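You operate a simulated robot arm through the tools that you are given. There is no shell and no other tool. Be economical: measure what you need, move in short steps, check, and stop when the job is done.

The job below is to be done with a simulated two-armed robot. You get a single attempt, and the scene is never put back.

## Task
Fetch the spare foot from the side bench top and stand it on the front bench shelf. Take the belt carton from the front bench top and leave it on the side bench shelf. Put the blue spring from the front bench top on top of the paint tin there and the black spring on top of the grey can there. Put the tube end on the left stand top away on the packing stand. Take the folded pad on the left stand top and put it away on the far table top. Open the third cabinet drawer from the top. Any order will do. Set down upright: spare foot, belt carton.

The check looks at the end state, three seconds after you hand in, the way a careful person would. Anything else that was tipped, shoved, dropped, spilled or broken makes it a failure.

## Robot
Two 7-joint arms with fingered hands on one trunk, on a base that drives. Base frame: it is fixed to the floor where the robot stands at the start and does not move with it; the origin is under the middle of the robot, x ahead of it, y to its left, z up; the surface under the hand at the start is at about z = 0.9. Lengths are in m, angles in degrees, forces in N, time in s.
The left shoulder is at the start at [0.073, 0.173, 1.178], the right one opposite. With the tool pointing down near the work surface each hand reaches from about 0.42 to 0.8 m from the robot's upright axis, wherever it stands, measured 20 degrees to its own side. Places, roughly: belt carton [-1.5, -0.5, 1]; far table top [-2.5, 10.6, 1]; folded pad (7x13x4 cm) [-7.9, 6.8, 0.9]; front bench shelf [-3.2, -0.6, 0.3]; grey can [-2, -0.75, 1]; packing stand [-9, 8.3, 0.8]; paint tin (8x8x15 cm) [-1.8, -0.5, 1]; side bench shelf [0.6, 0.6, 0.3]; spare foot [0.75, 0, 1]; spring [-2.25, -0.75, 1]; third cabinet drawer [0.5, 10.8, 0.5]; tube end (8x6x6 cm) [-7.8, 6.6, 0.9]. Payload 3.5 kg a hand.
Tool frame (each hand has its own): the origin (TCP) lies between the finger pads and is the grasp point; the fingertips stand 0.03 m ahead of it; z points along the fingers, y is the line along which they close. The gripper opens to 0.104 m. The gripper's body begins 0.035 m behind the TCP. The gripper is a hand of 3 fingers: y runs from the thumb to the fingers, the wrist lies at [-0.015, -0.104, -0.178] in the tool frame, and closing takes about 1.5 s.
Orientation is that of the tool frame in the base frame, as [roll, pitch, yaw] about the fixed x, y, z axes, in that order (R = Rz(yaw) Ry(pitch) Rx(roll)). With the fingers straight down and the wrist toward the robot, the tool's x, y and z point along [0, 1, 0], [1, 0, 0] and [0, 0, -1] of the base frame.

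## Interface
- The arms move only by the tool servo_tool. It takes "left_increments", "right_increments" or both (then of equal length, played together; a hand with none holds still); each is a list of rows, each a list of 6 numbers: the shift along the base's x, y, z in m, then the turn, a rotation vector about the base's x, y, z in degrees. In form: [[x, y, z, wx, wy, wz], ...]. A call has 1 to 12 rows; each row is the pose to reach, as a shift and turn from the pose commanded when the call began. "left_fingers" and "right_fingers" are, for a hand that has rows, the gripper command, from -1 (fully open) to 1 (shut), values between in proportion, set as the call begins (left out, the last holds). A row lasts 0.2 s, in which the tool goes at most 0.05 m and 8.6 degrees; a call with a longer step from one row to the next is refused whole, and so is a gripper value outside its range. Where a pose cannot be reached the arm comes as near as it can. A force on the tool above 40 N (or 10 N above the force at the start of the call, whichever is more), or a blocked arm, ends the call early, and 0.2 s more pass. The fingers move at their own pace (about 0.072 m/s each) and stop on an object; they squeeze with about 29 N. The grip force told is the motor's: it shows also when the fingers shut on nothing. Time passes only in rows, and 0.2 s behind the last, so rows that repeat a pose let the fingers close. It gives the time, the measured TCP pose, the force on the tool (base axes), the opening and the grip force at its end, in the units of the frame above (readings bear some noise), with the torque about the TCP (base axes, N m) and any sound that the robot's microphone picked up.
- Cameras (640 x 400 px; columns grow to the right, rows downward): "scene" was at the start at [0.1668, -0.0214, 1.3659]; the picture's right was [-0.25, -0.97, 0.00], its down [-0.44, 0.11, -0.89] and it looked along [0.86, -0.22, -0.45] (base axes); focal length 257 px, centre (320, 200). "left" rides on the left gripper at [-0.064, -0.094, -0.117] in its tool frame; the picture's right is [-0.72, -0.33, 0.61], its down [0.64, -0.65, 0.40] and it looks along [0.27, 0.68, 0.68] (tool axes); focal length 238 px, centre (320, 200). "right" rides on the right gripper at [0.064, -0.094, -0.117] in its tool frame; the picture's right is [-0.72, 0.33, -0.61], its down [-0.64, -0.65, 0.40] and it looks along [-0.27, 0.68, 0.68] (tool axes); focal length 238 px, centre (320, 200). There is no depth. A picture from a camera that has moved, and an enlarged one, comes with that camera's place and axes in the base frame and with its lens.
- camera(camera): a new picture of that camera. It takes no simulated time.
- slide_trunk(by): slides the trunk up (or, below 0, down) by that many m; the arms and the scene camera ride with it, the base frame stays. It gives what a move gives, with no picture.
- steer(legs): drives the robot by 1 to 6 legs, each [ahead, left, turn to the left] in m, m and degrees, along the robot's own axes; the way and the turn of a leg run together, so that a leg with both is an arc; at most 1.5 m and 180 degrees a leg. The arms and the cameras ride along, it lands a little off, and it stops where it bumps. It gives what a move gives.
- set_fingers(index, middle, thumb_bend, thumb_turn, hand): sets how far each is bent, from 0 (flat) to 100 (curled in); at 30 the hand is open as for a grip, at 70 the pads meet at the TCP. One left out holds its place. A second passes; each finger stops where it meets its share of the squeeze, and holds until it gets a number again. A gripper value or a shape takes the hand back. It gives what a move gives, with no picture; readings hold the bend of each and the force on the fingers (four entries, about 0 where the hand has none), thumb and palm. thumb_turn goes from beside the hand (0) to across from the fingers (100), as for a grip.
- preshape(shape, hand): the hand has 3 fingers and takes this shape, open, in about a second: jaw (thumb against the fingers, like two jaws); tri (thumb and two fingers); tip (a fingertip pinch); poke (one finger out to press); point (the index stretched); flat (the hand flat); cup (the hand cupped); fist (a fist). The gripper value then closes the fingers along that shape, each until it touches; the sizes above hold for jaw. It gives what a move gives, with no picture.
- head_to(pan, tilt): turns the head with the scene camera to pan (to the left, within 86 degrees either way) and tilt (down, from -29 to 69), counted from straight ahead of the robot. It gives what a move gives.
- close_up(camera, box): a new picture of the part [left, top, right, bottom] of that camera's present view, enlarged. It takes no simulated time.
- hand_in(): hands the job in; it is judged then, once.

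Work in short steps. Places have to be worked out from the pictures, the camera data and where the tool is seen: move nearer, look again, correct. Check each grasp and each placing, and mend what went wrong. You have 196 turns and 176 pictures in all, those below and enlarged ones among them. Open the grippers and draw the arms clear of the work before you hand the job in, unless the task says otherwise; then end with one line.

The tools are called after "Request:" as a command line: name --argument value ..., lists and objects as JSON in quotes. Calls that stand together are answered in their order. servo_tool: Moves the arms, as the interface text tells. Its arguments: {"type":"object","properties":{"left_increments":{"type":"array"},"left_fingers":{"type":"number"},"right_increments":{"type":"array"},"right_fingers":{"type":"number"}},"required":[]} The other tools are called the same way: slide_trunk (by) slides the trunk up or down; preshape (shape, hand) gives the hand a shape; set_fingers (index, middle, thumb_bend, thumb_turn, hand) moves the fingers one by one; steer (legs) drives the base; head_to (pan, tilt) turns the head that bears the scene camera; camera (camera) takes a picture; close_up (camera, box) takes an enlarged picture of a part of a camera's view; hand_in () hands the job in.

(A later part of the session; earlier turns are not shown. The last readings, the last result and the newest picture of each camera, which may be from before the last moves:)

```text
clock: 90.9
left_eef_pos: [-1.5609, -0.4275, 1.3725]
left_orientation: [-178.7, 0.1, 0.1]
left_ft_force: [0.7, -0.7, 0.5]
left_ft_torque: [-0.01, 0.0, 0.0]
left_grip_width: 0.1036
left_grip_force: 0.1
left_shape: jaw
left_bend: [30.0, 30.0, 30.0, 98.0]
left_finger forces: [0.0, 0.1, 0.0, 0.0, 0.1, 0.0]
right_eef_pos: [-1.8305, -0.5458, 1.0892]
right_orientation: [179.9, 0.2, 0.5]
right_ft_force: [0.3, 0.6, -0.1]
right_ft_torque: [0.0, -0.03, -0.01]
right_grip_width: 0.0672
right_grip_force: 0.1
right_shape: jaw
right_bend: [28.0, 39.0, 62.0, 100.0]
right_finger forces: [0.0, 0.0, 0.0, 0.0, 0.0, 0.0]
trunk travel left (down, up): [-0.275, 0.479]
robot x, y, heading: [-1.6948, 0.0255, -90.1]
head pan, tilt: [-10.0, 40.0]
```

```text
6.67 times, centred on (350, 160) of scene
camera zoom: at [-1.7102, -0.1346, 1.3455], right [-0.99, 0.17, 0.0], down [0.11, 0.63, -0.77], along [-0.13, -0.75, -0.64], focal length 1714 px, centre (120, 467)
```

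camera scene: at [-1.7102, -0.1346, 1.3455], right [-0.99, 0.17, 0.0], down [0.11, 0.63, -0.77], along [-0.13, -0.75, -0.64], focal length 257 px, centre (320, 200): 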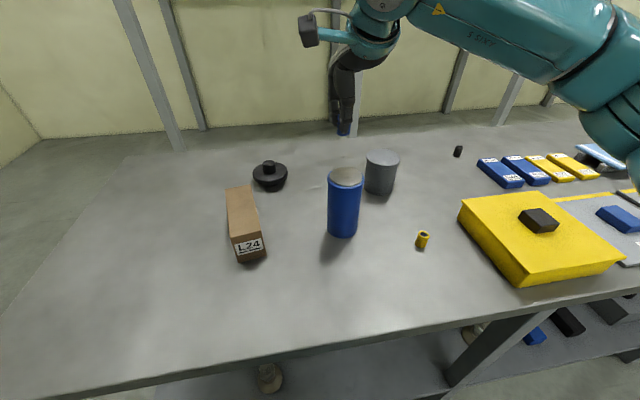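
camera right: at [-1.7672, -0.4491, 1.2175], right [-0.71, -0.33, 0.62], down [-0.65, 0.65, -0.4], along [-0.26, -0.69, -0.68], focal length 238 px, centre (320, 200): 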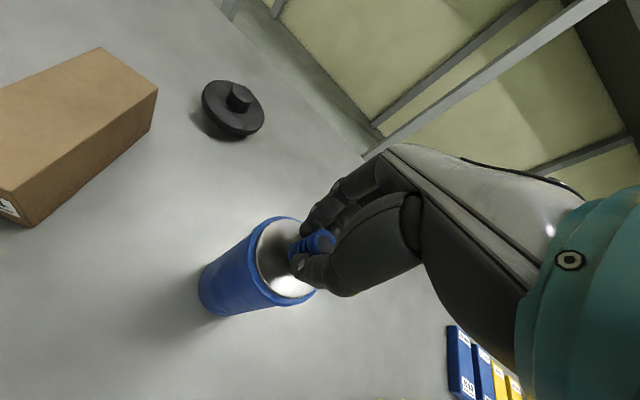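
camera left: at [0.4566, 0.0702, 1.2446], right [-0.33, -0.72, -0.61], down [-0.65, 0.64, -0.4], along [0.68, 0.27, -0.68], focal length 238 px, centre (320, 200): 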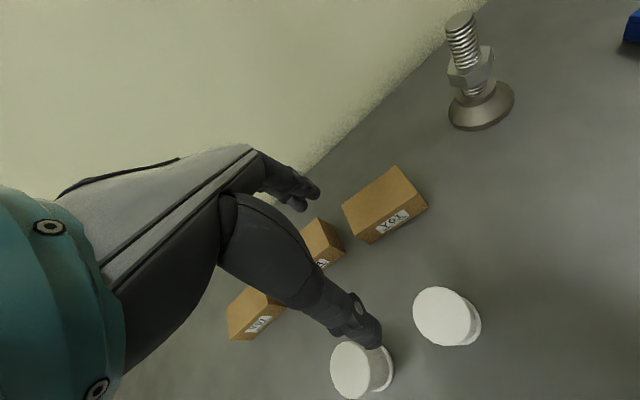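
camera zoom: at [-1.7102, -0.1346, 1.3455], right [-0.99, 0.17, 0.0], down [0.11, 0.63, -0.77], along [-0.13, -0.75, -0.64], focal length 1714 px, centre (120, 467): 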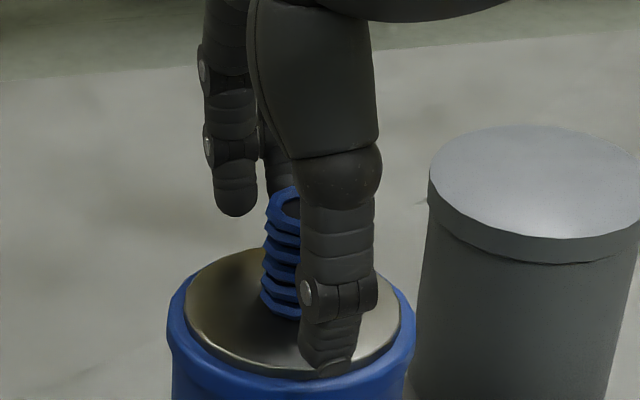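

Blue spring stands on the tin lid. Lift and drive over for the black spring.

Request:
servo_tool --right_increments '[[0, 0, 0.02, 0, 0, 0], [0, 0, 0.05, 0, 0, 0], [0, 0, 0.09, 0, 0, 0], [0, 0, 0.13, 0, 0, 0]]'

Request:
steer --legs '[[0, -0.375, 0], [0.07, 0, 0]]'

Request:
camera --camera "scene"

```text
clock: 91.9
left_eef_pos: [-1.5603, -0.4257, 1.372]
left_orientation: [-178.7, 0.2, 0.1]
left_ft_force: [0.5, 0.3, 0.2]
left_ft_torque: [0.0, 0.01, -0.01]
left_grip_width: 0.1038
left_grip_force: 0.0
left_shape: jaw
left_bend: [30.0, 30.0, 30.0, 98.0]
left_finger forces: [0.1, 0.1, 0.0, 0.0, 0.1, 0.1]
right_eef_pos: [-1.8298, -0.5449, 1.2198]
right_orientation: [-180.0, 0.2, 0.4]
right_ft_force: [0.0, 1.0, -1.0]
right_ft_torque: [0.0, 0.01, 0.02]
right_grip_width: 0.0673
right_grip_force: 0.2
right_shape: jaw
right_bend: [28.0, 39.0, 62.0, 100.0]
right_finger forces: [0.0, 0.0, 0.0, 0.0, 0.1, 0.0]
trunk travel left (down, up): [-0.275, 0.479]
robot x, y, heading: [-1.6924, 0.0274, -90.0]
head pan, tilt: [-10.0, 40.0]
```

```text
clock: 94.9
left_eef_pos: [-1.9295, -0.4982, 1.3715]
left_orientation: [-178.6, 0.1, 0.1]
left_ft_force: [1.0, 0.7, -1.1]
left_ft_torque: [0.03, 0.0, 0.0]
left_grip_width: 0.1037
left_grip_force: 0.1
left_shape: jaw
left_bend: [30.0, 30.0, 30.0, 98.0]
left_finger forces: [0.0, 0.0, 0.1, 0.0, 0.1, 0.1]
right_eef_pos: [-2.1982, -0.6153, 1.2201]
right_orientation: [-179.9, 0.2, 0.4]
right_ft_force: [0.4, 0.2, 0.4]
right_ft_torque: [0.06, 0.02, 0.01]
right_grip_width: 0.0673
right_grip_force: 0.0
right_shape: jaw
right_bend: [28.0, 39.0, 62.0, 100.0]
right_finger forces: [0.0, 0.1, 0.0, 0.0, 0.2, 0.0]
trunk travel left (down, up): [-0.275, 0.479]
robot x, y, heading: [-2.0625, -0.0475, -90.0]
head pan, tilt: [-10.0, 40.0]
```

```text
127 pictures are left
camera scene: at [-2.0789, -0.2055, 1.3453], right [-0.98, 0.17, 0.0], down [0.11, 0.63, -0.77], along [-0.13, -0.75, -0.64], focal length 257 px, centre (320, 200)
```

scene: 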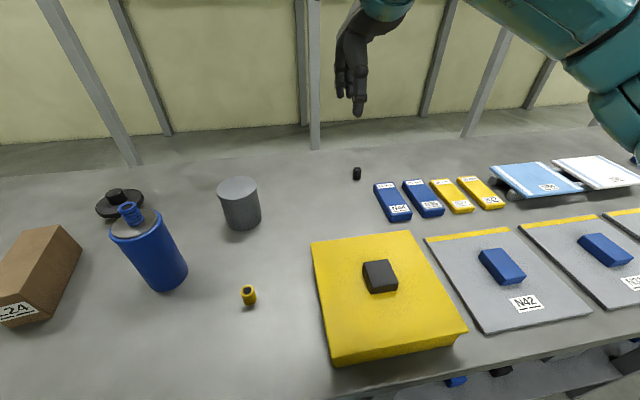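

Blue spring is upright on the tin. Move over the black spring with a 10° forward tilt for reach, staying at z≈1.05.

Request:
servo_tool --right_increments '[[-0.02, -0.03, -0.03, -2, 0, 0], [-0.04, -0.06, -0.06, -4, 0, 0], [-0.06, -0.09, -0.09, -6, 0, 0], [-0.08, -0.12, -0.12, -8, 0, 0], [-0.094, -0.15, -0.15, -10, 0, 0], [-0.094, -0.186, -0.17, -10, 0, 0], [-0.094, -0.186, -0.17, -10, 0, 0]]'

Request:
camera --camera "right"

Request:
close_up --camera "scene" --box '[280, 80, 440, 200]'

```text
clock: 96.5
left_eef_pos: [-1.9284, -0.4953, 1.3722]
left_orientation: [-178.6, 0.1, 0.1]
left_ft_force: [-0.9, 0.6, -0.4]
left_ft_torque: [-0.03, -0.02, 0.03]
left_grip_width: 0.1033
left_grip_force: 0.0
left_shape: jaw
left_bend: [30.0, 30.0, 30.0, 98.0]
left_finger forces: [0.0, 0.0, 0.0, 0.0, 0.0, 0.0]
right_eef_pos: [-2.2949, -0.7997, 1.0487]
right_orientation: [170.0, 0.2, 0.5]
right_ft_force: [-0.2, -0.8, 0.1]
right_ft_torque: [0.01, -0.04, 0.04]
right_grip_width: 0.0671
right_grip_force: 0.1
right_shape: jaw
right_bend: [28.0, 39.0, 62.0, 100.0]
right_finger forces: [0.0, 0.1, 0.0, 0.1, 0.0, 0.1]
trunk travel left (down, up): [-0.275, 0.479]
robot x, y, heading: [-2.0646, -0.0454, -89.8]
head pan, tilt: [-10.0, 40.0]
```

```text
126 pictures are left
camera right: at [-2.2311, -0.6855, 1.1477], right [-0.72, -0.22, 0.66], down [-0.65, 0.57, -0.51], along [-0.26, -0.79, -0.55], focal length 238 px, centre (320, 200)
```

right: 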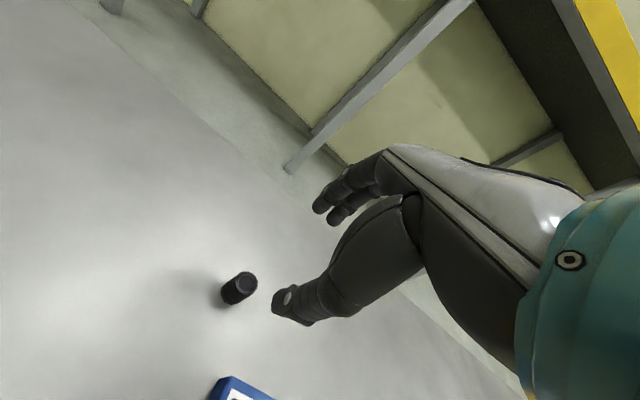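

```text
3.33 times, centred on (360, 140) of scene
camera zoom: at [-2.0796, -0.2038, 1.3456], right [-0.98, 0.17, 0.0], down [0.11, 0.63, -0.77], along [-0.13, -0.75, -0.64], focal length 857 px, centre (187, 400)
```

zoom: 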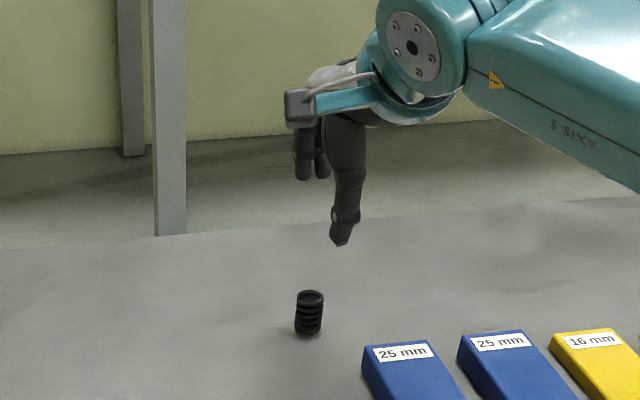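

Spring at (-2.293,-0.807). Descend with the tilt kept.

Request:
servo_tool --right_increments '[[0.002, -0.002, -0.035, 0, 0, 0], [0.002, -0.003, -0.07, 0, 0, 0], [0.002, -0.003, -0.095, 0, 0, 0], [0.002, -0.003, -0.106, 0, 0, 0], [0.002, -0.003, -0.106, 0, 0, 0]]'

Request:
camera --camera "right"

Request:
close_up --camera "scene" --box '[300, 100, 420, 200]'

```text
clock: 97.7
left_eef_pos: [-1.9292, -0.4969, 1.3719]
left_orientation: [-178.7, 0.1, 0.2]
left_ft_force: [0.8, -0.3, 0.6]
left_ft_torque: [-0.02, 0.0, 0.01]
left_grip_width: 0.1038
left_grip_force: 0.1
left_shape: jaw
left_bend: [30.0, 30.0, 30.0, 98.0]
left_finger forces: [0.1, 0.0, 0.1, 0.0, 0.1, 0.0]
right_eef_pos: [-2.2911, -0.8036, 0.9424]
right_orientation: [170.0, 0.2, 0.4]
right_ft_force: [-0.1, 0.1, -0.3]
right_ft_torque: [0.01, 0.0, -0.02]
right_grip_width: 0.0672
right_grip_force: 0.0
right_shape: jaw
right_bend: [28.0, 39.0, 62.0, 100.0]
right_finger forces: [0.0, 0.0, 0.0, 0.0, 0.0, 0.0]
trunk travel left (down, up): [-0.275, 0.479]
robot x, y, heading: [-2.0657, -0.04, -90.1]
head pan, tilt: [-10.0, 40.0]
```

```text
124 pictures are left
camera right: at [-2.2274, -0.6893, 1.0413], right [-0.71, -0.22, 0.66], down [-0.65, 0.57, -0.51], along [-0.27, -0.79, -0.55], focal length 238 px, centre (320, 200)
```

right: 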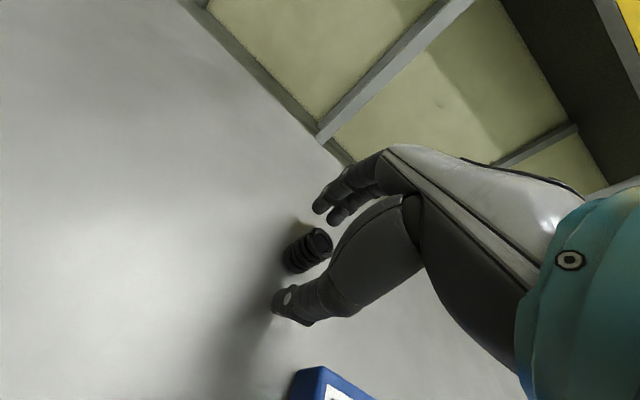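

```text
4.00 times, centred on (360, 150) of scene
camera zoom: at [-2.079, -0.2043, 1.3455], right [-0.98, 0.17, 0.0], down [0.11, 0.63, -0.77], along [-0.13, -0.75, -0.64], focal length 1028 px, centre (160, 400)
```

zoom: 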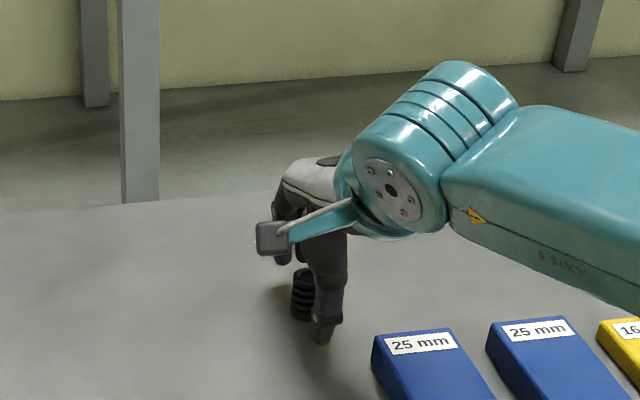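

Spring is between the fingers. Close and lift.

Request:
servo_tool --right_increments '[[0, 0, 0, 0, 0, 0], [0, 0, 0, 0, 0, 0], [0, 0, 0, 0, 0, 0], [0, 0, 0, 0, 0, 0], [0, 0, 0, 0, 0, 0], [0, 0, 0, 0, 0, 0], [0, 0, 0, 0, 0, 0]]' --right_fingers 1

Request:
servo_tool --right_increments '[[0, 0, 0.02, 0, 0, 0], [0, 0, 0.05, 0, 0, 0], [0, 0, 0.08, 0, 0, 0], [0, 0.02, 0.11, 0, 0, 0], [0, 0.04, 0.13, 0, 0, 0], [0, 0.07, 0.15, 0, 0, 0], [0, 0.1, 0.17, 0, 0, 0], [0, 0.12, 0.18, 0, 0, 0]]'

Request:
close_up --camera "right" --box '[240, 180, 400, 300]'

Request:
close_up --camera "scene" --box '[300, 60, 440, 180]'

```text
clock: 99.3
left_eef_pos: [-1.9285, -0.4957, 1.3709]
left_orientation: [-178.7, 0.1, 0.1]
left_ft_force: [0.2, -0.8, 0.2]
left_ft_torque: [0.02, 0.04, 0.03]
left_grip_width: 0.1037
left_grip_force: 0.0
left_shape: jaw
left_bend: [30.0, 30.0, 30.0, 98.0]
left_finger forces: [0.1, 0.1, 0.0, 0.0, 0.1, 0.0]
right_eef_pos: [-2.291, -0.8035, 0.9429]
right_orientation: [169.9, 0.2, 0.4]
right_ft_force: [0.0, 0.1, -0.1]
right_ft_torque: [0.02, -0.01, 0.03]
right_grip_width: 0.017
right_grip_force: 28.6
right_shape: jaw
right_bend: [73.0, 60.0, 74.0, 100.0]
right_finger forces: [15.6, 10.1, 0.0, 0.0, 24.9, 0.1]
trunk travel left (down, up): [-0.275, 0.479]
robot x, y, heading: [-2.0636, -0.046, -90.2]
head pan, tilt: [-10.0, 40.0]
```

```text
clock: 101.1
left_eef_pos: [-1.929, -0.496, 1.3729]
left_orientation: [-178.7, 0.0, 0.2]
left_ft_force: [0.4, 0.5, 0.2]
left_ft_torque: [0.0, 0.0, 0.01]
left_grip_width: 0.1038
left_grip_force: 0.1
left_shape: jaw
left_bend: [30.0, 30.0, 30.0, 98.0]
left_finger forces: [0.0, 0.1, 0.0, 0.1, 0.1, 0.0]
right_eef_pos: [-2.291, -0.6832, 1.1231]
right_orientation: [170.0, 0.2, 0.2]
right_ft_force: [0.1, 1.0, 0.8]
right_ft_torque: [0.01, -0.03, -0.01]
right_grip_width: 0.0171
right_grip_force: 28.9
right_shape: jaw
right_bend: [73.0, 60.0, 74.0, 100.0]
right_finger forces: [15.5, 11.7, 0.1, 0.0, 24.7, 0.0]
trunk travel left (down, up): [-0.275, 0.479]
robot x, y, heading: [-2.0629, -0.0391, -90.1]
head pan, tilt: [-10.0, 40.0]
```

```text
3.33 times, centred on (320, 240) of right
camera zoom: at [-2.2275, -0.5691, 1.2226], right [-0.72, -0.22, 0.66], down [-0.65, 0.57, -0.51], along [-0.27, -0.79, -0.55], focal length 794 px, centre (320, 67)
```

zoom: 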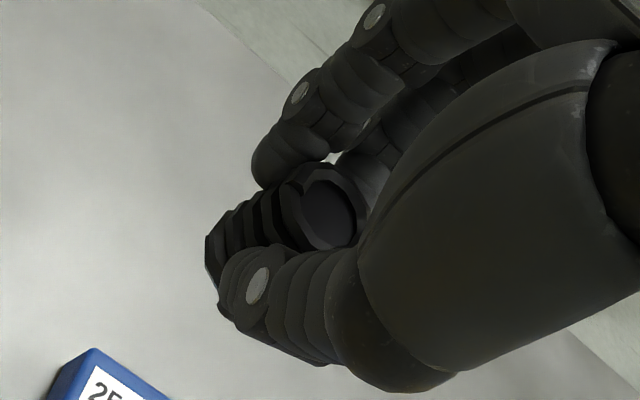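

```text
3.33 times, centred on (370, 120) of scene
camera zoom: at [-2.0791, -0.2041, 1.3455], right [-0.98, 0.17, 0.0], down [0.11, 0.63, -0.77], along [-0.13, -0.75, -0.64], focal length 857 px, centre (153, 467)
```

zoom: 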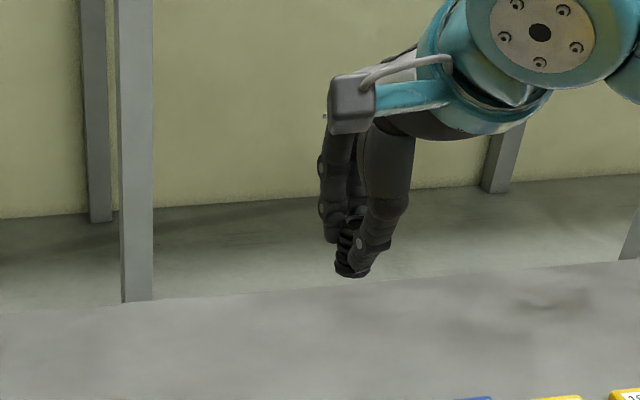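

Black spring is held. Drive left so the hand comes over the grey can.

Request:
steer --legs '[[0, 0.31, 0]]'

Request:
servo_tool --right_increments '[[0, 0, 0, 2.5, 0, 0], [0, 0, 0, 5, 0, 0], [0, 0, 0, 5, 0, 0]]'

Request:
camera --camera "right"

Request:
camera --camera "scene"

```text
clock: 103.2
left_eef_pos: [-1.6121, -0.4975, 1.3712]
left_orientation: [-178.7, 0.1, 0.0]
left_ft_force: [0.6, 0.0, -0.5]
left_ft_torque: [-0.03, 0.0, -0.02]
left_grip_width: 0.1037
left_grip_force: 0.1
left_shape: jaw
left_bend: [30.0, 30.0, 30.0, 98.0]
left_finger forces: [0.0, 0.0, 0.0, 0.0, 0.0, 0.1]
right_eef_pos: [-1.9749, -0.6844, 1.1238]
right_orientation: [170.1, 0.3, 0.3]
right_ft_force: [-0.4, 0.1, -0.1]
right_ft_torque: [-0.04, -0.01, -0.01]
right_grip_width: 0.017
right_grip_force: 28.5
right_shape: jaw
right_bend: [73.0, 60.0, 74.0, 100.0]
right_finger forces: [15.6, 11.6, 0.0, 0.1, 24.5, 0.0]
trunk travel left (down, up): [-0.275, 0.479]
robot x, y, heading: [-1.7441, -0.0448, -90.3]
head pan, tilt: [-10.0, 40.0]
```

```text
clock: 104.0
left_eef_pos: [-1.6119, -0.4965, 1.3729]
left_orientation: [-178.7, 0.1, 0.0]
left_ft_force: [0.2, 0.6, -0.1]
left_ft_torque: [-0.02, -0.02, 0.01]
left_grip_width: 0.1036
left_grip_force: 0.0
left_shape: jaw
left_bend: [30.0, 30.0, 30.0, 98.0]
left_finger forces: [0.0, 0.1, 0.0, 0.0, 0.0, 0.0]
right_eef_pos: [-1.9753, -0.683, 1.1238]
right_orientation: [175.1, 0.2, 0.3]
right_ft_force: [-0.7, 0.3, -0.3]
right_ft_torque: [-0.02, 0.0, -0.01]
right_grip_width: 0.0169
right_grip_force: 29.0
right_shape: jaw
right_bend: [73.0, 60.0, 74.0, 100.0]
right_finger forces: [15.5, 11.6, 0.0, 0.0, 24.7, 0.0]
trunk travel left (down, up): [-0.275, 0.479]
robot x, y, heading: [-1.7468, -0.0395, -89.9]
head pan, tilt: [-10.0, 40.0]
```

```text
120 pictures are left
camera right: at [-1.9105, -0.5788, 1.2321], right [-0.72, -0.28, 0.64], down [-0.65, 0.61, -0.46], along [-0.27, -0.74, -0.62], focal length 238 px, centre (320, 200)
```

right: 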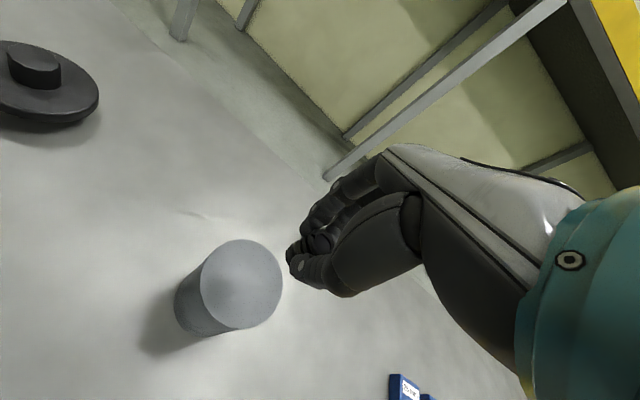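

```text
119 pictures are left
camera scene: at [-1.7616, -0.2041, 1.3455], right [-0.98, 0.17, 0.0], down [0.11, 0.63, -0.77], along [-0.13, -0.75, -0.64], focal length 257 px, centre (320, 200)
```

scene: 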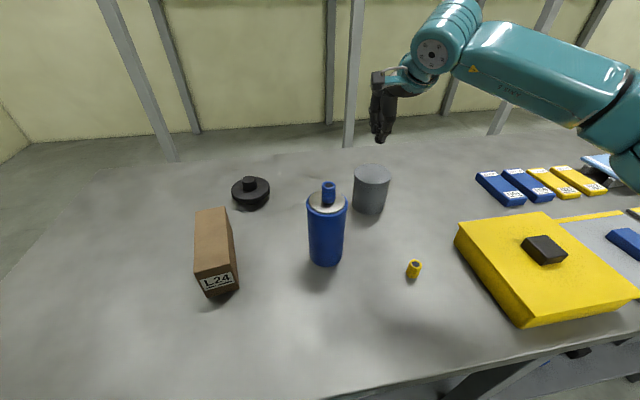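

Can top centre (-1.971,-0.680), z≈1.00. Lower to just above.

Request:
servo_tool --right_increments '[[0.004, 0.004, -0.03, 0, 0, 0], [0.004, 0.004, -0.055, 0, 0, 0], [0.004, 0.004, -0.07, 0, 0, 0], [0.004, 0.004, -0.076, 0, 0, 0], [0.004, 0.004, -0.076, 0, 0, 0]]'

Request:
close_up --camera "scene" --box '[320, 120, 420, 220]'

Request:
camera --camera "right"

```text
clock: 105.2
left_eef_pos: [-1.6129, -0.4961, 1.3726]
left_orientation: [-178.7, 0.0, 0.0]
left_ft_force: [0.4, -0.2, -1.1]
left_ft_torque: [0.02, 0.0, 0.01]
left_grip_width: 0.1036
left_grip_force: 0.0
left_shape: jaw
left_bend: [30.0, 30.0, 30.0, 98.0]
left_finger forces: [0.1, 0.0, 0.1, 0.1, 0.1, 0.0]
right_eef_pos: [-1.9707, -0.6805, 1.047]
right_orientation: [175.0, 0.2, 0.3]
right_ft_force: [0.1, -0.8, -0.4]
right_ft_torque: [0.01, 0.01, 0.01]
right_grip_width: 0.0169
right_grip_force: 29.2
right_shape: jaw
right_bend: [73.0, 60.0, 74.0, 100.0]
right_finger forces: [15.5, 12.0, 0.0, 0.0, 24.8, 0.0]
trunk travel left (down, up): [-0.275, 0.479]
robot x, y, heading: [-1.7469, -0.0451, -89.9]
head pan, tilt: [-10.0, 40.0]
```

```text
4.00 times, centred on (370, 170) of scene
camera zoom: at [-1.7615, -0.2042, 1.3455], right [-0.98, 0.17, 0.0], down [0.11, 0.63, -0.77], along [-0.13, -0.75, -0.64], focal length 1028 px, centre (120, 320)
```

zoom: 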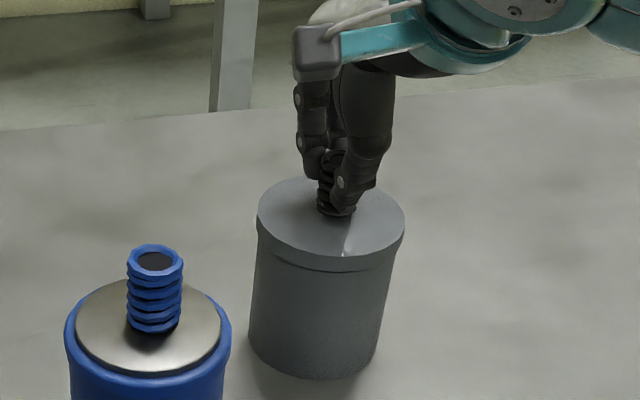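

```text
117 pictures are left
camera right: at [-1.9063, -0.575, 1.1559], right [-0.72, -0.28, 0.64], down [-0.65, 0.61, -0.46], along [-0.27, -0.74, -0.62], focal length 238 px, centre (320, 200)
```

right: 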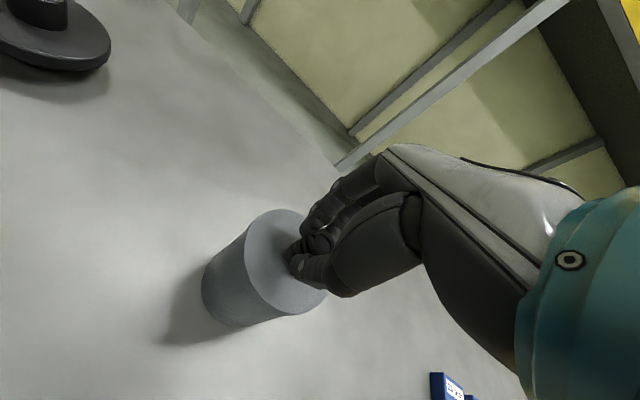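

Centred. Lower the last millimetres with force check.

Request:
servo_tool --right_increments '[[0, 0, -0.002, 0, 0, 0], [0, 0, -0.004, 0, 0, 0], [0, 0, -0.005, 0, 0, 0], [0, 0, -0.005, 0, 0, 0]]'

```text
clock: 106.2
left_eef_pos: [-1.6124, -0.4963, 1.3721]
left_orientation: [-178.6, 0.1, -0.1]
left_ft_force: [-0.6, -0.3, -0.4]
left_ft_torque: [0.02, -0.01, -0.02]
left_grip_width: 0.104
left_grip_force: 0.0
left_shape: jaw
left_bend: [30.0, 30.0, 30.0, 98.0]
left_finger forces: [0.0, 0.0, 0.0, 0.0, 0.0, 0.0]
right_eef_pos: [-1.9708, -0.6789, 1.0413]
right_orientation: [175.0, 0.2, 0.2]
right_ft_force: [-0.1, -0.2, 2.0]
right_ft_torque: [-0.06, 0.02, -0.01]
right_grip_width: 0.017
right_grip_force: 29.2
right_shape: jaw
right_bend: [73.0, 60.0, 75.0, 100.0]
right_finger forces: [15.6, 12.1, 0.0, 0.1, 24.6, 0.1]
trunk travel left (down, up): [-0.275, 0.479]
robot x, y, heading: [-1.7464, -0.0445, -90.1]
head pan, tilt: [-10.0, 40.0]
```

Slight contact (2 N). Open and look.

Request:
servo_tool --right_increments '[[0, 0, 0, 0, 0, 0], [0, 0, 0, 0, 0, 0], [0, 0, 0, 0, 0, 0], [0, 0, 0, 0, 0, 0], [0, 0, 0, 0, 0, 0]]' --right_fingers -0.3

Request:
close_up --camera "scene" --box '[320, 120, 420, 220]'

```text
clock: 107.4
left_eef_pos: [-1.6123, -0.4964, 1.3711]
left_orientation: [-178.8, 0.1, 0.1]
left_ft_force: [-0.1, 0.2, 0.3]
left_ft_torque: [0.03, -0.01, 0.01]
left_grip_width: 0.1035
left_grip_force: 0.1
left_shape: jaw
left_bend: [30.0, 30.0, 30.0, 98.0]
left_finger forces: [0.1, 0.0, 0.0, 0.0, 0.0, 0.0]
right_eef_pos: [-1.9704, -0.6804, 1.0414]
right_orientation: [175.1, 0.2, 0.3]
right_ft_force: [0.0, 0.4, 0.8]
right_ft_torque: [-0.03, -0.02, 0.01]
right_grip_width: 0.0671
right_grip_force: 0.1
right_shape: jaw
right_bend: [28.0, 39.0, 62.0, 100.0]
right_finger forces: [0.0, 0.0, 0.1, 0.0, 0.0, 0.0]
trunk travel left (down, up): [-0.275, 0.479]
robot x, y, heading: [-1.7451, -0.0421, -89.8]
head pan, tilt: [-10.0, 40.0]
```

```text
4.00 times, centred on (370, 170) of scene
camera zoom: at [-1.7615, -0.2041, 1.3455], right [-0.98, 0.17, 0.0], down [0.11, 0.63, -0.77], along [-0.13, -0.75, -0.64], focal length 1028 px, centre (120, 320)
```

zoom: 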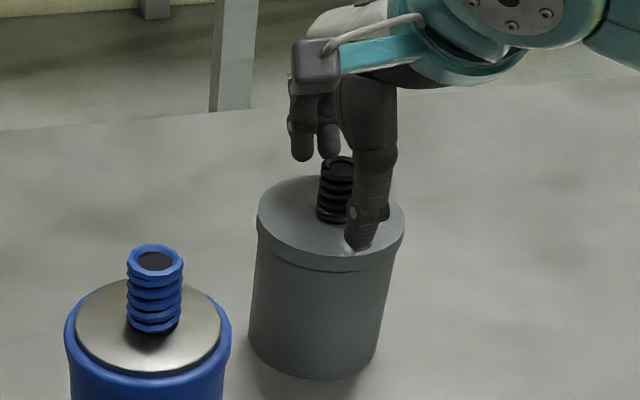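

Black spring upright on the can. Lift clear and examine the carton.

Request:
servo_tool --right_increments '[[0, 0, 0.02, 0, 0, 0], [0, 0, 0.05, 0, 0, 0], [0, 0, 0.09, 0, 0, 0], [0, 0, 0.13, 0, 0, 0], [0, 0.03, 0.16, 2.5, 0, 0], [0, 0.07, 0.19, 5, 0, 0], [0, 0.11, 0.2, 5, 0, 0]]' --right_fingers -1

Request:
close_up --camera "scene" --box '[160, 160, 300, 320]'

Request:
camera --camera "left"

```text
clock: 109.0
left_eef_pos: [-1.6126, -0.4954, 1.3736]
left_orientation: [-178.7, 0.0, -0.1]
left_ft_force: [1.0, 0.8, -0.9]
left_ft_torque: [0.03, 0.04, -0.03]
left_grip_width: 0.1036
left_grip_force: 0.0
left_shape: jaw
left_bend: [30.0, 30.0, 30.0, 98.0]
left_finger forces: [0.1, 0.1, 0.1, 0.1, 0.0, 0.1]
right_eef_pos: [-1.9746, -0.5683, 1.243]
right_orientation: [179.9, 0.2, 0.3]
right_ft_force: [-0.2, 0.2, 0.0]
right_ft_torque: [-0.01, 0.04, -0.01]
right_grip_width: 0.1036
right_grip_force: 0.0
right_shape: jaw
right_bend: [30.0, 30.0, 30.0, 98.0]
right_finger forces: [0.1, 0.0, 0.0, 0.1, 0.0, 0.1]
trunk travel left (down, up): [-0.275, 0.479]
robot x, y, heading: [-1.7453, -0.0457, -90.0]
head pan, tilt: [-10.0, 40.0]
```

```text
2.50 times, centred on (230, 240) of scene
camera zoom: at [-1.7618, -0.2035, 1.3456], right [-0.98, 0.17, 0.0], down [0.11, 0.63, -0.77], along [-0.13, -0.75, -0.64], focal length 643 px, centre (545, 100)
```

zoom: 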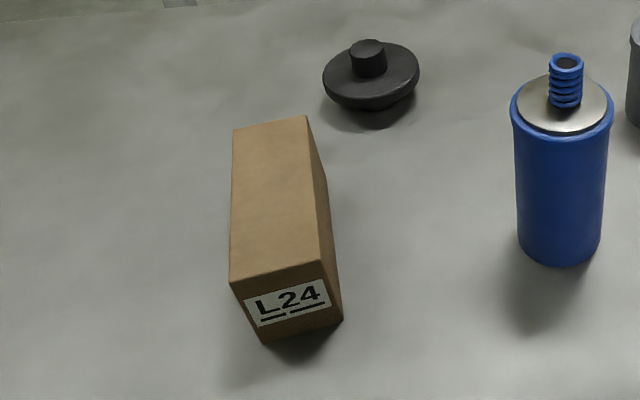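

```text
114 pictures are left
camera left: at [-1.6767, -0.4046, 1.4905], right [-0.72, 0.34, -0.61], down [0.64, 0.66, -0.39], along [0.27, -0.67, -0.69], focal length 238 px, centre (320, 200)
```

left: 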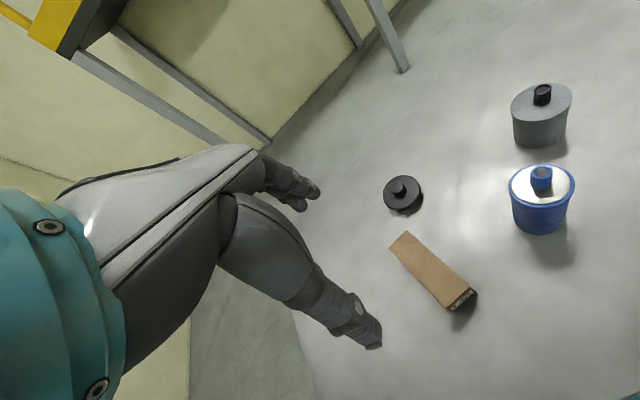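

Carton: 5.9×16×7.6 cm, top z≈0.975, centre (-1.613,-0.568), long axis 10° off y. I'll grip across its width with the left hand, yawed -48° relative to the robot, with the robot turned to heading about -122°. First pre-pose the left hand.

Request:
servo_tool --left_increments '[[0.01, -0.005, -0.02, 0, 0, -8], [0.02, -0.01, -0.04, 0, 0, -16], [0.03, -0.02, -0.06, 0, 0, -24], [0.045, -0.03, -0.08, 0, 0, -32], [0.06, -0.04, -0.1, 0, 0, -40], [0.07, -0.05, -0.12, 0, 0, -48], [0.07, -0.05, -0.13, 0, 0, -48], [0.07, -0.05, -0.13, 0, 0, -48]]'

Request:
steer --legs '[[-0.08, 0.2, 0], [0, 0, -32]]'

Request:
head_to --pan 15 --tilt 40

Request:
camera --camera "scene"

Request:
camera --camera "left"

```text
clock: 110.8
left_eef_pos: [-1.5425, -0.546, 1.2418]
left_orientation: [-178.7, 0.1, -48.0]
left_ft_force: [-0.2, -0.2, 0.2]
left_ft_torque: [-0.01, -0.01, 0.02]
left_grip_width: 0.1037
left_grip_force: 0.0
left_shape: jaw
left_bend: [30.0, 30.0, 30.0, 98.0]
left_finger forces: [0.1, 0.1, 0.1, 0.1, 0.0, 0.0]
right_eef_pos: [-1.9737, -0.5693, 1.2409]
right_orientation: [-180.0, 0.1, 0.3]
right_ft_force: [0.8, -0.4, 0.3]
right_ft_torque: [0.01, -0.04, -0.02]
right_grip_width: 0.1035
right_grip_force: 0.0
right_shape: jaw
right_bend: [30.0, 30.0, 30.0, 98.0]
right_finger forces: [0.1, 0.0, 0.1, 0.0, 0.1, 0.0]
trunk travel left (down, up): [-0.275, 0.479]
robot x, y, heading: [-1.7502, -0.0408, -90.4]
head pan, tilt: [-10.0, 40.0]
```

```text
clock: 114.0
left_eef_pos: [-1.6361, -0.4989, 1.2428]
left_orientation: [-178.8, 0.1, -79.8]
left_ft_force: [0.2, 0.9, -0.4]
left_ft_torque: [0.0, 0.0, 0.0]
left_grip_width: 0.1037
left_grip_force: 0.0
left_shape: jaw
left_bend: [30.0, 30.0, 30.0, 98.0]
left_finger forces: [0.0, 0.0, 0.0, 0.0, 0.0, 0.1]
right_eef_pos: [-2.0168, -0.2922, 1.2425]
right_orientation: [180.0, 0.2, -31.4]
right_ft_force: [0.1, -0.1, -0.4]
right_ft_torque: [0.01, -0.01, -0.03]
right_grip_width: 0.1039
right_grip_force: 0.1
right_shape: jaw
right_bend: [30.0, 30.0, 30.0, 98.0]
right_finger forces: [0.0, 0.0, 0.0, 0.0, 0.1, 0.0]
trunk travel left (down, up): [-0.275, 0.479]
robot x, y, heading: [-1.5446, 0.041, -121.9]
head pan, tilt: [-10.0, 40.0]
```

```text
clock: 114.9
left_eef_pos: [-1.6362, -0.4997, 1.2418]
left_orientation: [-178.7, 0.1, -79.8]
left_ft_force: [-0.5, -0.7, -0.1]
left_ft_torque: [0.0, -0.03, -0.02]
left_grip_width: 0.1038
left_grip_force: 0.2
left_shape: jaw
left_bend: [30.0, 30.0, 30.0, 98.0]
left_finger forces: [0.0, 0.0, 0.1, 0.0, 0.1, 0.0]
right_eef_pos: [-2.0149, -0.2921, 1.2414]
right_orientation: [-179.9, 0.2, -31.4]
right_ft_force: [0.2, 0.2, -0.4]
right_ft_torque: [0.0, -0.04, 0.01]
right_grip_width: 0.1037
right_grip_force: 0.1
right_shape: jaw
right_bend: [30.0, 30.0, 30.0, 98.0]
right_finger forces: [0.1, 0.0, 0.1, 0.0, 0.0, 0.0]
trunk travel left (down, up): [-0.275, 0.479]
robot x, y, heading: [-1.543, 0.0342, -122.0]
head pan, tilt: [15.0, 40.0]
```

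```text
113 pictures are left
camera scene: at [-1.6111, -0.1106, 1.3455], right [-0.96, 0.29, 0.0], down [0.19, 0.62, -0.77], along [-0.22, -0.73, -0.64], focal length 257 px, centre (320, 200)
```

scene: 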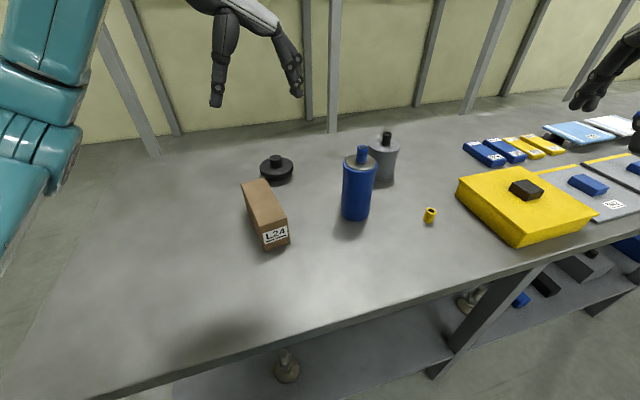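

```text
112 pictures are left
camera left: at [-1.5578, -0.4206, 1.3604], right [0.21, 0.77, -0.61], down [0.77, -0.51, -0.39], along [-0.61, -0.38, -0.69], focal length 238 px, centre (320, 200)
```

left: 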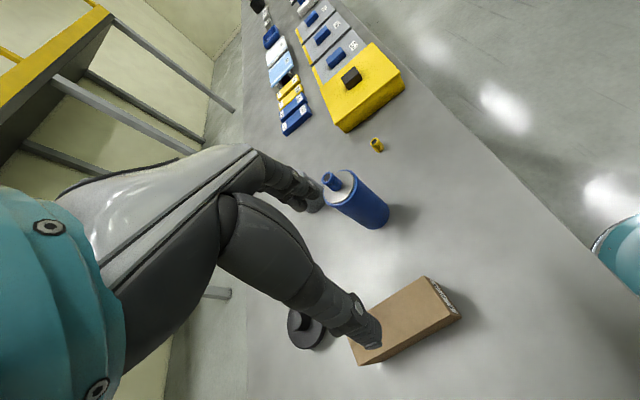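

Hand yaw matches the carton's width axis. Move over its centre and descend partway, then check.

Request:
servo_tool --left_increments '[[0.01, -0.03, 0, 0, 0, 0], [0.023, -0.068, 0, 0, 0, 0], [0.023, -0.068, -0.04, 0, 0, 0], [0.023, -0.068, -0.08, 0, 0, 0], [0.023, -0.068, -0.12, 0, 0, 0], [0.023, -0.068, -0.16, 0, 0, 0], [0.023, -0.068, -0.19, 0, 0, 0], [0.023, -0.068, -0.19, 0, 0, 0]]'

Request:
camera --camera "left"

Request:
camera --camera "scene"

```text
clock: 116.7
left_eef_pos: [-1.6116, -0.5657, 1.0503]
left_orientation: [-178.6, 0.1, -79.8]
left_ft_force: [0.3, -0.6, -0.9]
left_ft_torque: [-0.03, 0.02, 0.03]
left_grip_width: 0.1037
left_grip_force: 0.1
left_shape: jaw
left_bend: [30.0, 30.0, 30.0, 98.0]
left_finger forces: [0.0, 0.0, 0.1, 0.1, 0.0, 0.1]
right_eef_pos: [-2.0134, -0.2921, 1.2422]
right_orientation: [-180.0, 0.2, -31.4]
right_ft_force: [0.4, -0.9, -0.2]
right_ft_torque: [0.03, -0.02, 0.0]
right_grip_width: 0.1038
right_grip_force: 0.1
right_shape: jaw
right_bend: [30.0, 30.0, 30.0, 98.0]
right_finger forces: [0.1, 0.1, 0.1, 0.0, 0.0, 0.0]
trunk travel left (down, up): [-0.275, 0.479]
robot x, y, heading: [-1.5442, 0.0388, -121.8]
head pan, tilt: [15.0, 40.0]
```

```text
111 pictures are left
camera left: at [-1.5337, -0.4869, 1.1685], right [0.21, 0.77, -0.61], down [0.76, -0.51, -0.39], along [-0.61, -0.38, -0.69], focal length 238 px, centre (320, 200)
```

left: 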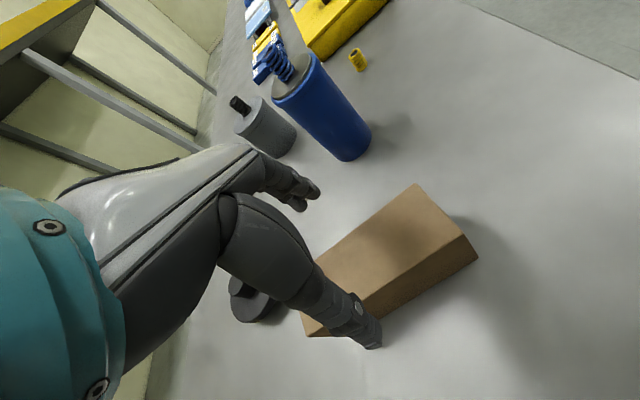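

```text
110 pictures are left
camera scene: at [-1.6111, -0.1106, 1.3455], right [-0.96, 0.29, 0.0], down [0.19, 0.62, -0.77], along [-0.22, -0.73, -0.64], focal length 257 px, centre (320, 200)
```

scene: 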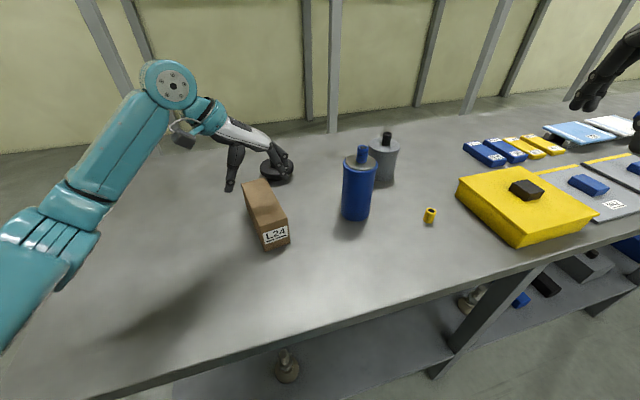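

Aligned with the carton. Descend to z≈0.952 and close.

Request:
servo_tool --left_increments '[[0, -0.002, -0.03, 0, 0, 0], [0, -0.002, -0.06, 0, 0, 0], [0, -0.002, -0.085, 0, 0, 0], [0, -0.002, -0.098, 0, 0, 0], [0, -0.002, -0.098, 0, 0, 0]]'

Request:
camera --camera "left"

```text
clock: 117.9
left_eef_pos: [-1.613, -0.5688, 0.954]
left_orientation: [-178.7, 0.1, -79.8]
left_ft_force: [-0.2, 0.6, 0.0]
left_ft_torque: [0.0, -0.01, 0.02]
left_grip_width: 0.1035
left_grip_force: 0.0
left_shape: jaw
left_bend: [30.0, 30.0, 30.0, 98.0]
left_finger forces: [0.0, 0.0, 0.0, 0.1, 0.0, 0.0]
right_eef_pos: [-2.0149, -0.2912, 1.241]
right_orientation: [-180.0, 0.1, -31.3]
right_ft_force: [0.9, -0.2, -0.6]
right_ft_torque: [0.03, -0.01, 0.04]
right_grip_width: 0.1038
right_grip_force: 0.1
right_shape: jaw
right_bend: [30.0, 30.0, 30.0, 98.0]
right_finger forces: [0.0, 0.0, 0.0, 0.1, 0.1, 0.0]
trunk travel left (down, up): [-0.275, 0.479]
robot x, y, heading: [-1.5433, 0.0395, -121.7]
head pan, tilt: [15.0, 40.0]
```

```text
109 pictures are left
camera left: at [-1.5346, -0.4905, 1.0714], right [0.21, 0.77, -0.61], down [0.76, -0.51, -0.39], along [-0.61, -0.38, -0.69], focal length 238 px, centre (320, 200)
```

left: 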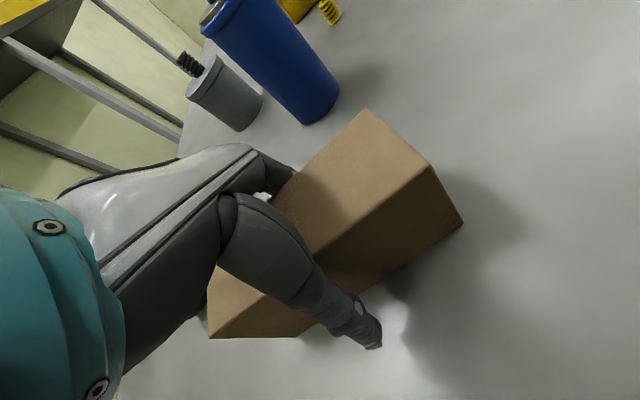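

Request:
servo_tool --left_increments '[[0, 0, 0, 0, 0, 0], [0, 0, 0, 0, 0, 0], [0, 0, 0, 0, 0, 0], [0, 0, 0, 0, 0, 0], [0, 0, 0, 0, 0, 0], [0, 0, 0, 0, 0, 0], [0, 0, 0, 0, 0, 0]]' --left_fingers 1

Request:
servo_tool --left_increments '[[0, 0, 0.02, 0, 0, 0], [0, 0, 0.05, 0, 0, 0], [0, 0, 0.08, 0, 0, 0]]'

Request:
camera --camera "left"

Request:
camera --camera "scene"

```text
clock: 119.5
left_eef_pos: [-1.6131, -0.5695, 0.954]
left_orientation: [-178.7, 0.1, -79.8]
left_ft_force: [0.3, 0.3, -0.5]
left_ft_torque: [0.01, 0.04, -0.01]
left_grip_width: 0.054
left_grip_force: 29.0
left_shape: jaw
left_bend: [74.0, 43.0, 69.0, 100.0]
left_finger forces: [16.9, 9.1, 0.0, 0.1, 26.3, 0.1]
right_eef_pos: [-2.0145, -0.2921, 1.2416]
right_orientation: [180.0, 0.2, -31.4]
right_ft_force: [-0.7, -0.4, 0.0]
right_ft_torque: [-0.01, 0.03, 0.03]
right_grip_width: 0.1036
right_grip_force: 0.1
right_shape: jaw
right_bend: [30.0, 30.0, 30.0, 98.0]
right_finger forces: [0.0, 0.0, 0.0, 0.0, 0.1, 0.0]
trunk travel left (down, up): [-0.275, 0.479]
robot x, y, heading: [-1.545, 0.0327, -122.0]
head pan, tilt: [15.0, 40.0]
```

```text
clock: 120.3
left_eef_pos: [-1.6123, -0.5693, 1.032]
left_orientation: [-178.6, 0.1, -79.9]
left_ft_force: [-0.3, 0.1, -3.0]
left_ft_torque: [-0.02, 0.0, 0.03]
left_grip_width: 0.054
left_grip_force: 28.9
left_shape: jaw
left_bend: [74.0, 43.0, 69.0, 100.0]
left_finger forces: [17.1, 9.3, 0.0, 0.1, 26.3, 0.0]
right_eef_pos: [-2.0145, -0.2914, 1.2428]
right_orientation: [180.0, 0.1, -31.4]
right_ft_force: [0.3, -0.1, 0.0]
right_ft_torque: [0.02, 0.0, -0.03]
right_grip_width: 0.1036
right_grip_force: 0.0
right_shape: jaw
right_bend: [30.0, 30.0, 30.0, 98.0]
right_finger forces: [0.0, 0.1, 0.0, 0.1, 0.1, 0.0]
trunk travel left (down, up): [-0.275, 0.479]
robot x, y, heading: [-1.5454, 0.0365, -122.0]
head pan, tilt: [15.0, 40.0]
```

```text
108 pictures are left
camera left: at [-1.5336, -0.4898, 1.1512], right [0.21, 0.77, -0.6], down [0.77, -0.51, -0.39], along [-0.61, -0.38, -0.7], focal length 238 px, centre (320, 200)
```

left: 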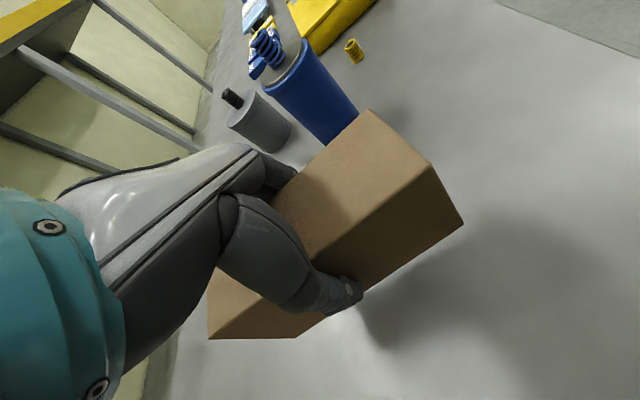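

```text
107 pictures are left
camera scene: at [-1.6112, -0.1107, 1.3454], right [-0.96, 0.29, 0.0], down [0.19, 0.62, -0.77], along [-0.22, -0.73, -0.64], focal length 257 px, centre (320, 200)
```

scene: 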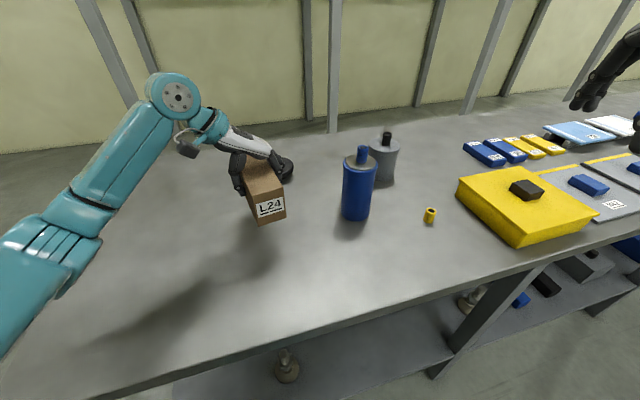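

Held level (~0.27 kg). Raise well above the tin's spring, back off, and drive to face the side bench.

Request:
servo_tool --left_increments '[[0, 0, 0.04, 0, 0, 0], [0, 0, 0.08, 0, 0, 0], [0, 0, 0.12, 0, 0, 0], [0, 0, 0.16, 0, 0, 0], [0, 0, 0.17, 0, 0, 0]]'

Request:
steer --legs '[[-0.5, 0, 0], [0, 0, 122], [0.75, 0, 0]]'

Request:
head_to --pan 10 --tilt 45

Request:
camera --camera "scene"

```text
clock: 121.5
left_eef_pos: [-1.6124, -0.5701, 1.2059]
left_orientation: [-178.8, 0.2, -79.8]
left_ft_force: [-0.1, -0.2, -2.9]
left_ft_torque: [-0.01, -0.02, 0.01]
left_grip_width: 0.0539
left_grip_force: 28.9
left_shape: jaw
left_bend: [74.0, 43.0, 69.0, 100.0]
left_finger forces: [17.2, 9.1, 0.0, 0.0, 26.3, 0.1]
right_eef_pos: [-2.0144, -0.2932, 1.2417]
right_orientation: [180.0, 0.2, -31.4]
right_ft_force: [-0.5, -0.1, -0.4]
right_ft_torque: [-0.01, 0.0, 0.01]
right_grip_width: 0.1037
right_grip_force: 0.0
right_shape: jaw
right_bend: [30.0, 30.0, 30.0, 98.0]
right_finger forces: [0.1, 0.0, 0.0, 0.0, 0.0, 0.0]
trunk travel left (down, up): [-0.275, 0.479]
robot x, y, heading: [-1.5433, 0.0321, -121.9]
head pan, tilt: [15.0, 40.0]
```

```text
clock: 133.2
left_eef_pos: [0.0307, 0.7315, 1.2053]
left_orientation: [-178.7, 0.1, 41.9]
left_ft_force: [0.0, -0.1, -3.0]
left_ft_torque: [-0.05, 0.03, -0.01]
left_grip_width: 0.0537
left_grip_force: 28.8
left_shape: jaw
left_bend: [74.0, 43.0, 70.0, 100.0]
left_finger forces: [17.1, 9.1, 0.0, 0.0, 26.2, 0.1]
right_eef_pos: [0.006, 0.2436, 1.242]
right_orientation: [180.0, 0.2, 90.2]
right_ft_force: [-0.1, 0.3, -0.7]
right_ft_torque: [0.0, 0.03, -0.03]
right_grip_width: 0.1034
right_grip_force: 0.1
right_shape: jaw
right_bend: [30.0, 30.0, 30.0, 98.0]
right_finger forces: [0.1, 0.1, 0.1, 0.0, 0.0, 0.0]
trunk travel left (down, up): [-0.275, 0.479]
robot x, y, heading: [-0.5219, 0.4698, -0.3]
head pan, tilt: [15.0, 40.0]
```

```text
clock: 133.9
left_eef_pos: [0.0319, 0.7312, 1.2058]
left_orientation: [-178.7, 0.1, 42.0]
left_ft_force: [0.3, -0.9, -2.5]
left_ft_torque: [-0.01, 0.01, -0.03]
left_grip_width: 0.0539
left_grip_force: 28.5
left_shape: jaw
left_bend: [74.0, 43.0, 70.0, 100.0]
left_finger forces: [17.1, 9.1, 0.1, 0.0, 26.2, 0.1]
right_eef_pos: [0.0055, 0.2429, 1.2416]
right_orientation: [-179.9, 0.3, 90.2]
right_ft_force: [0.4, 1.0, 0.8]
right_ft_torque: [-0.02, 0.01, 0.03]
right_grip_width: 0.1037
right_grip_force: 0.1
right_shape: jaw
right_bend: [30.0, 30.0, 30.0, 98.0]
right_finger forces: [0.0, 0.0, 0.0, 0.0, 0.1, 0.1]
trunk travel left (down, up): [-0.275, 0.479]
robot x, y, heading: [-0.5249, 0.4723, -0.2]
head pan, tilt: [10.0, 45.0]
```

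```text
106 pictures are left
camera scene: at [-0.3622, 0.4871, 1.3382], right [0.17, -0.98, 0.0], down [-0.7, -0.12, -0.71], along [0.7, 0.12, -0.71], focal length 257 px, centre (320, 200)
```

scene: 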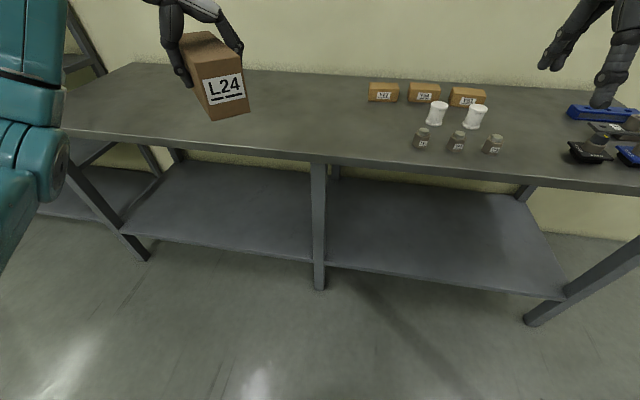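

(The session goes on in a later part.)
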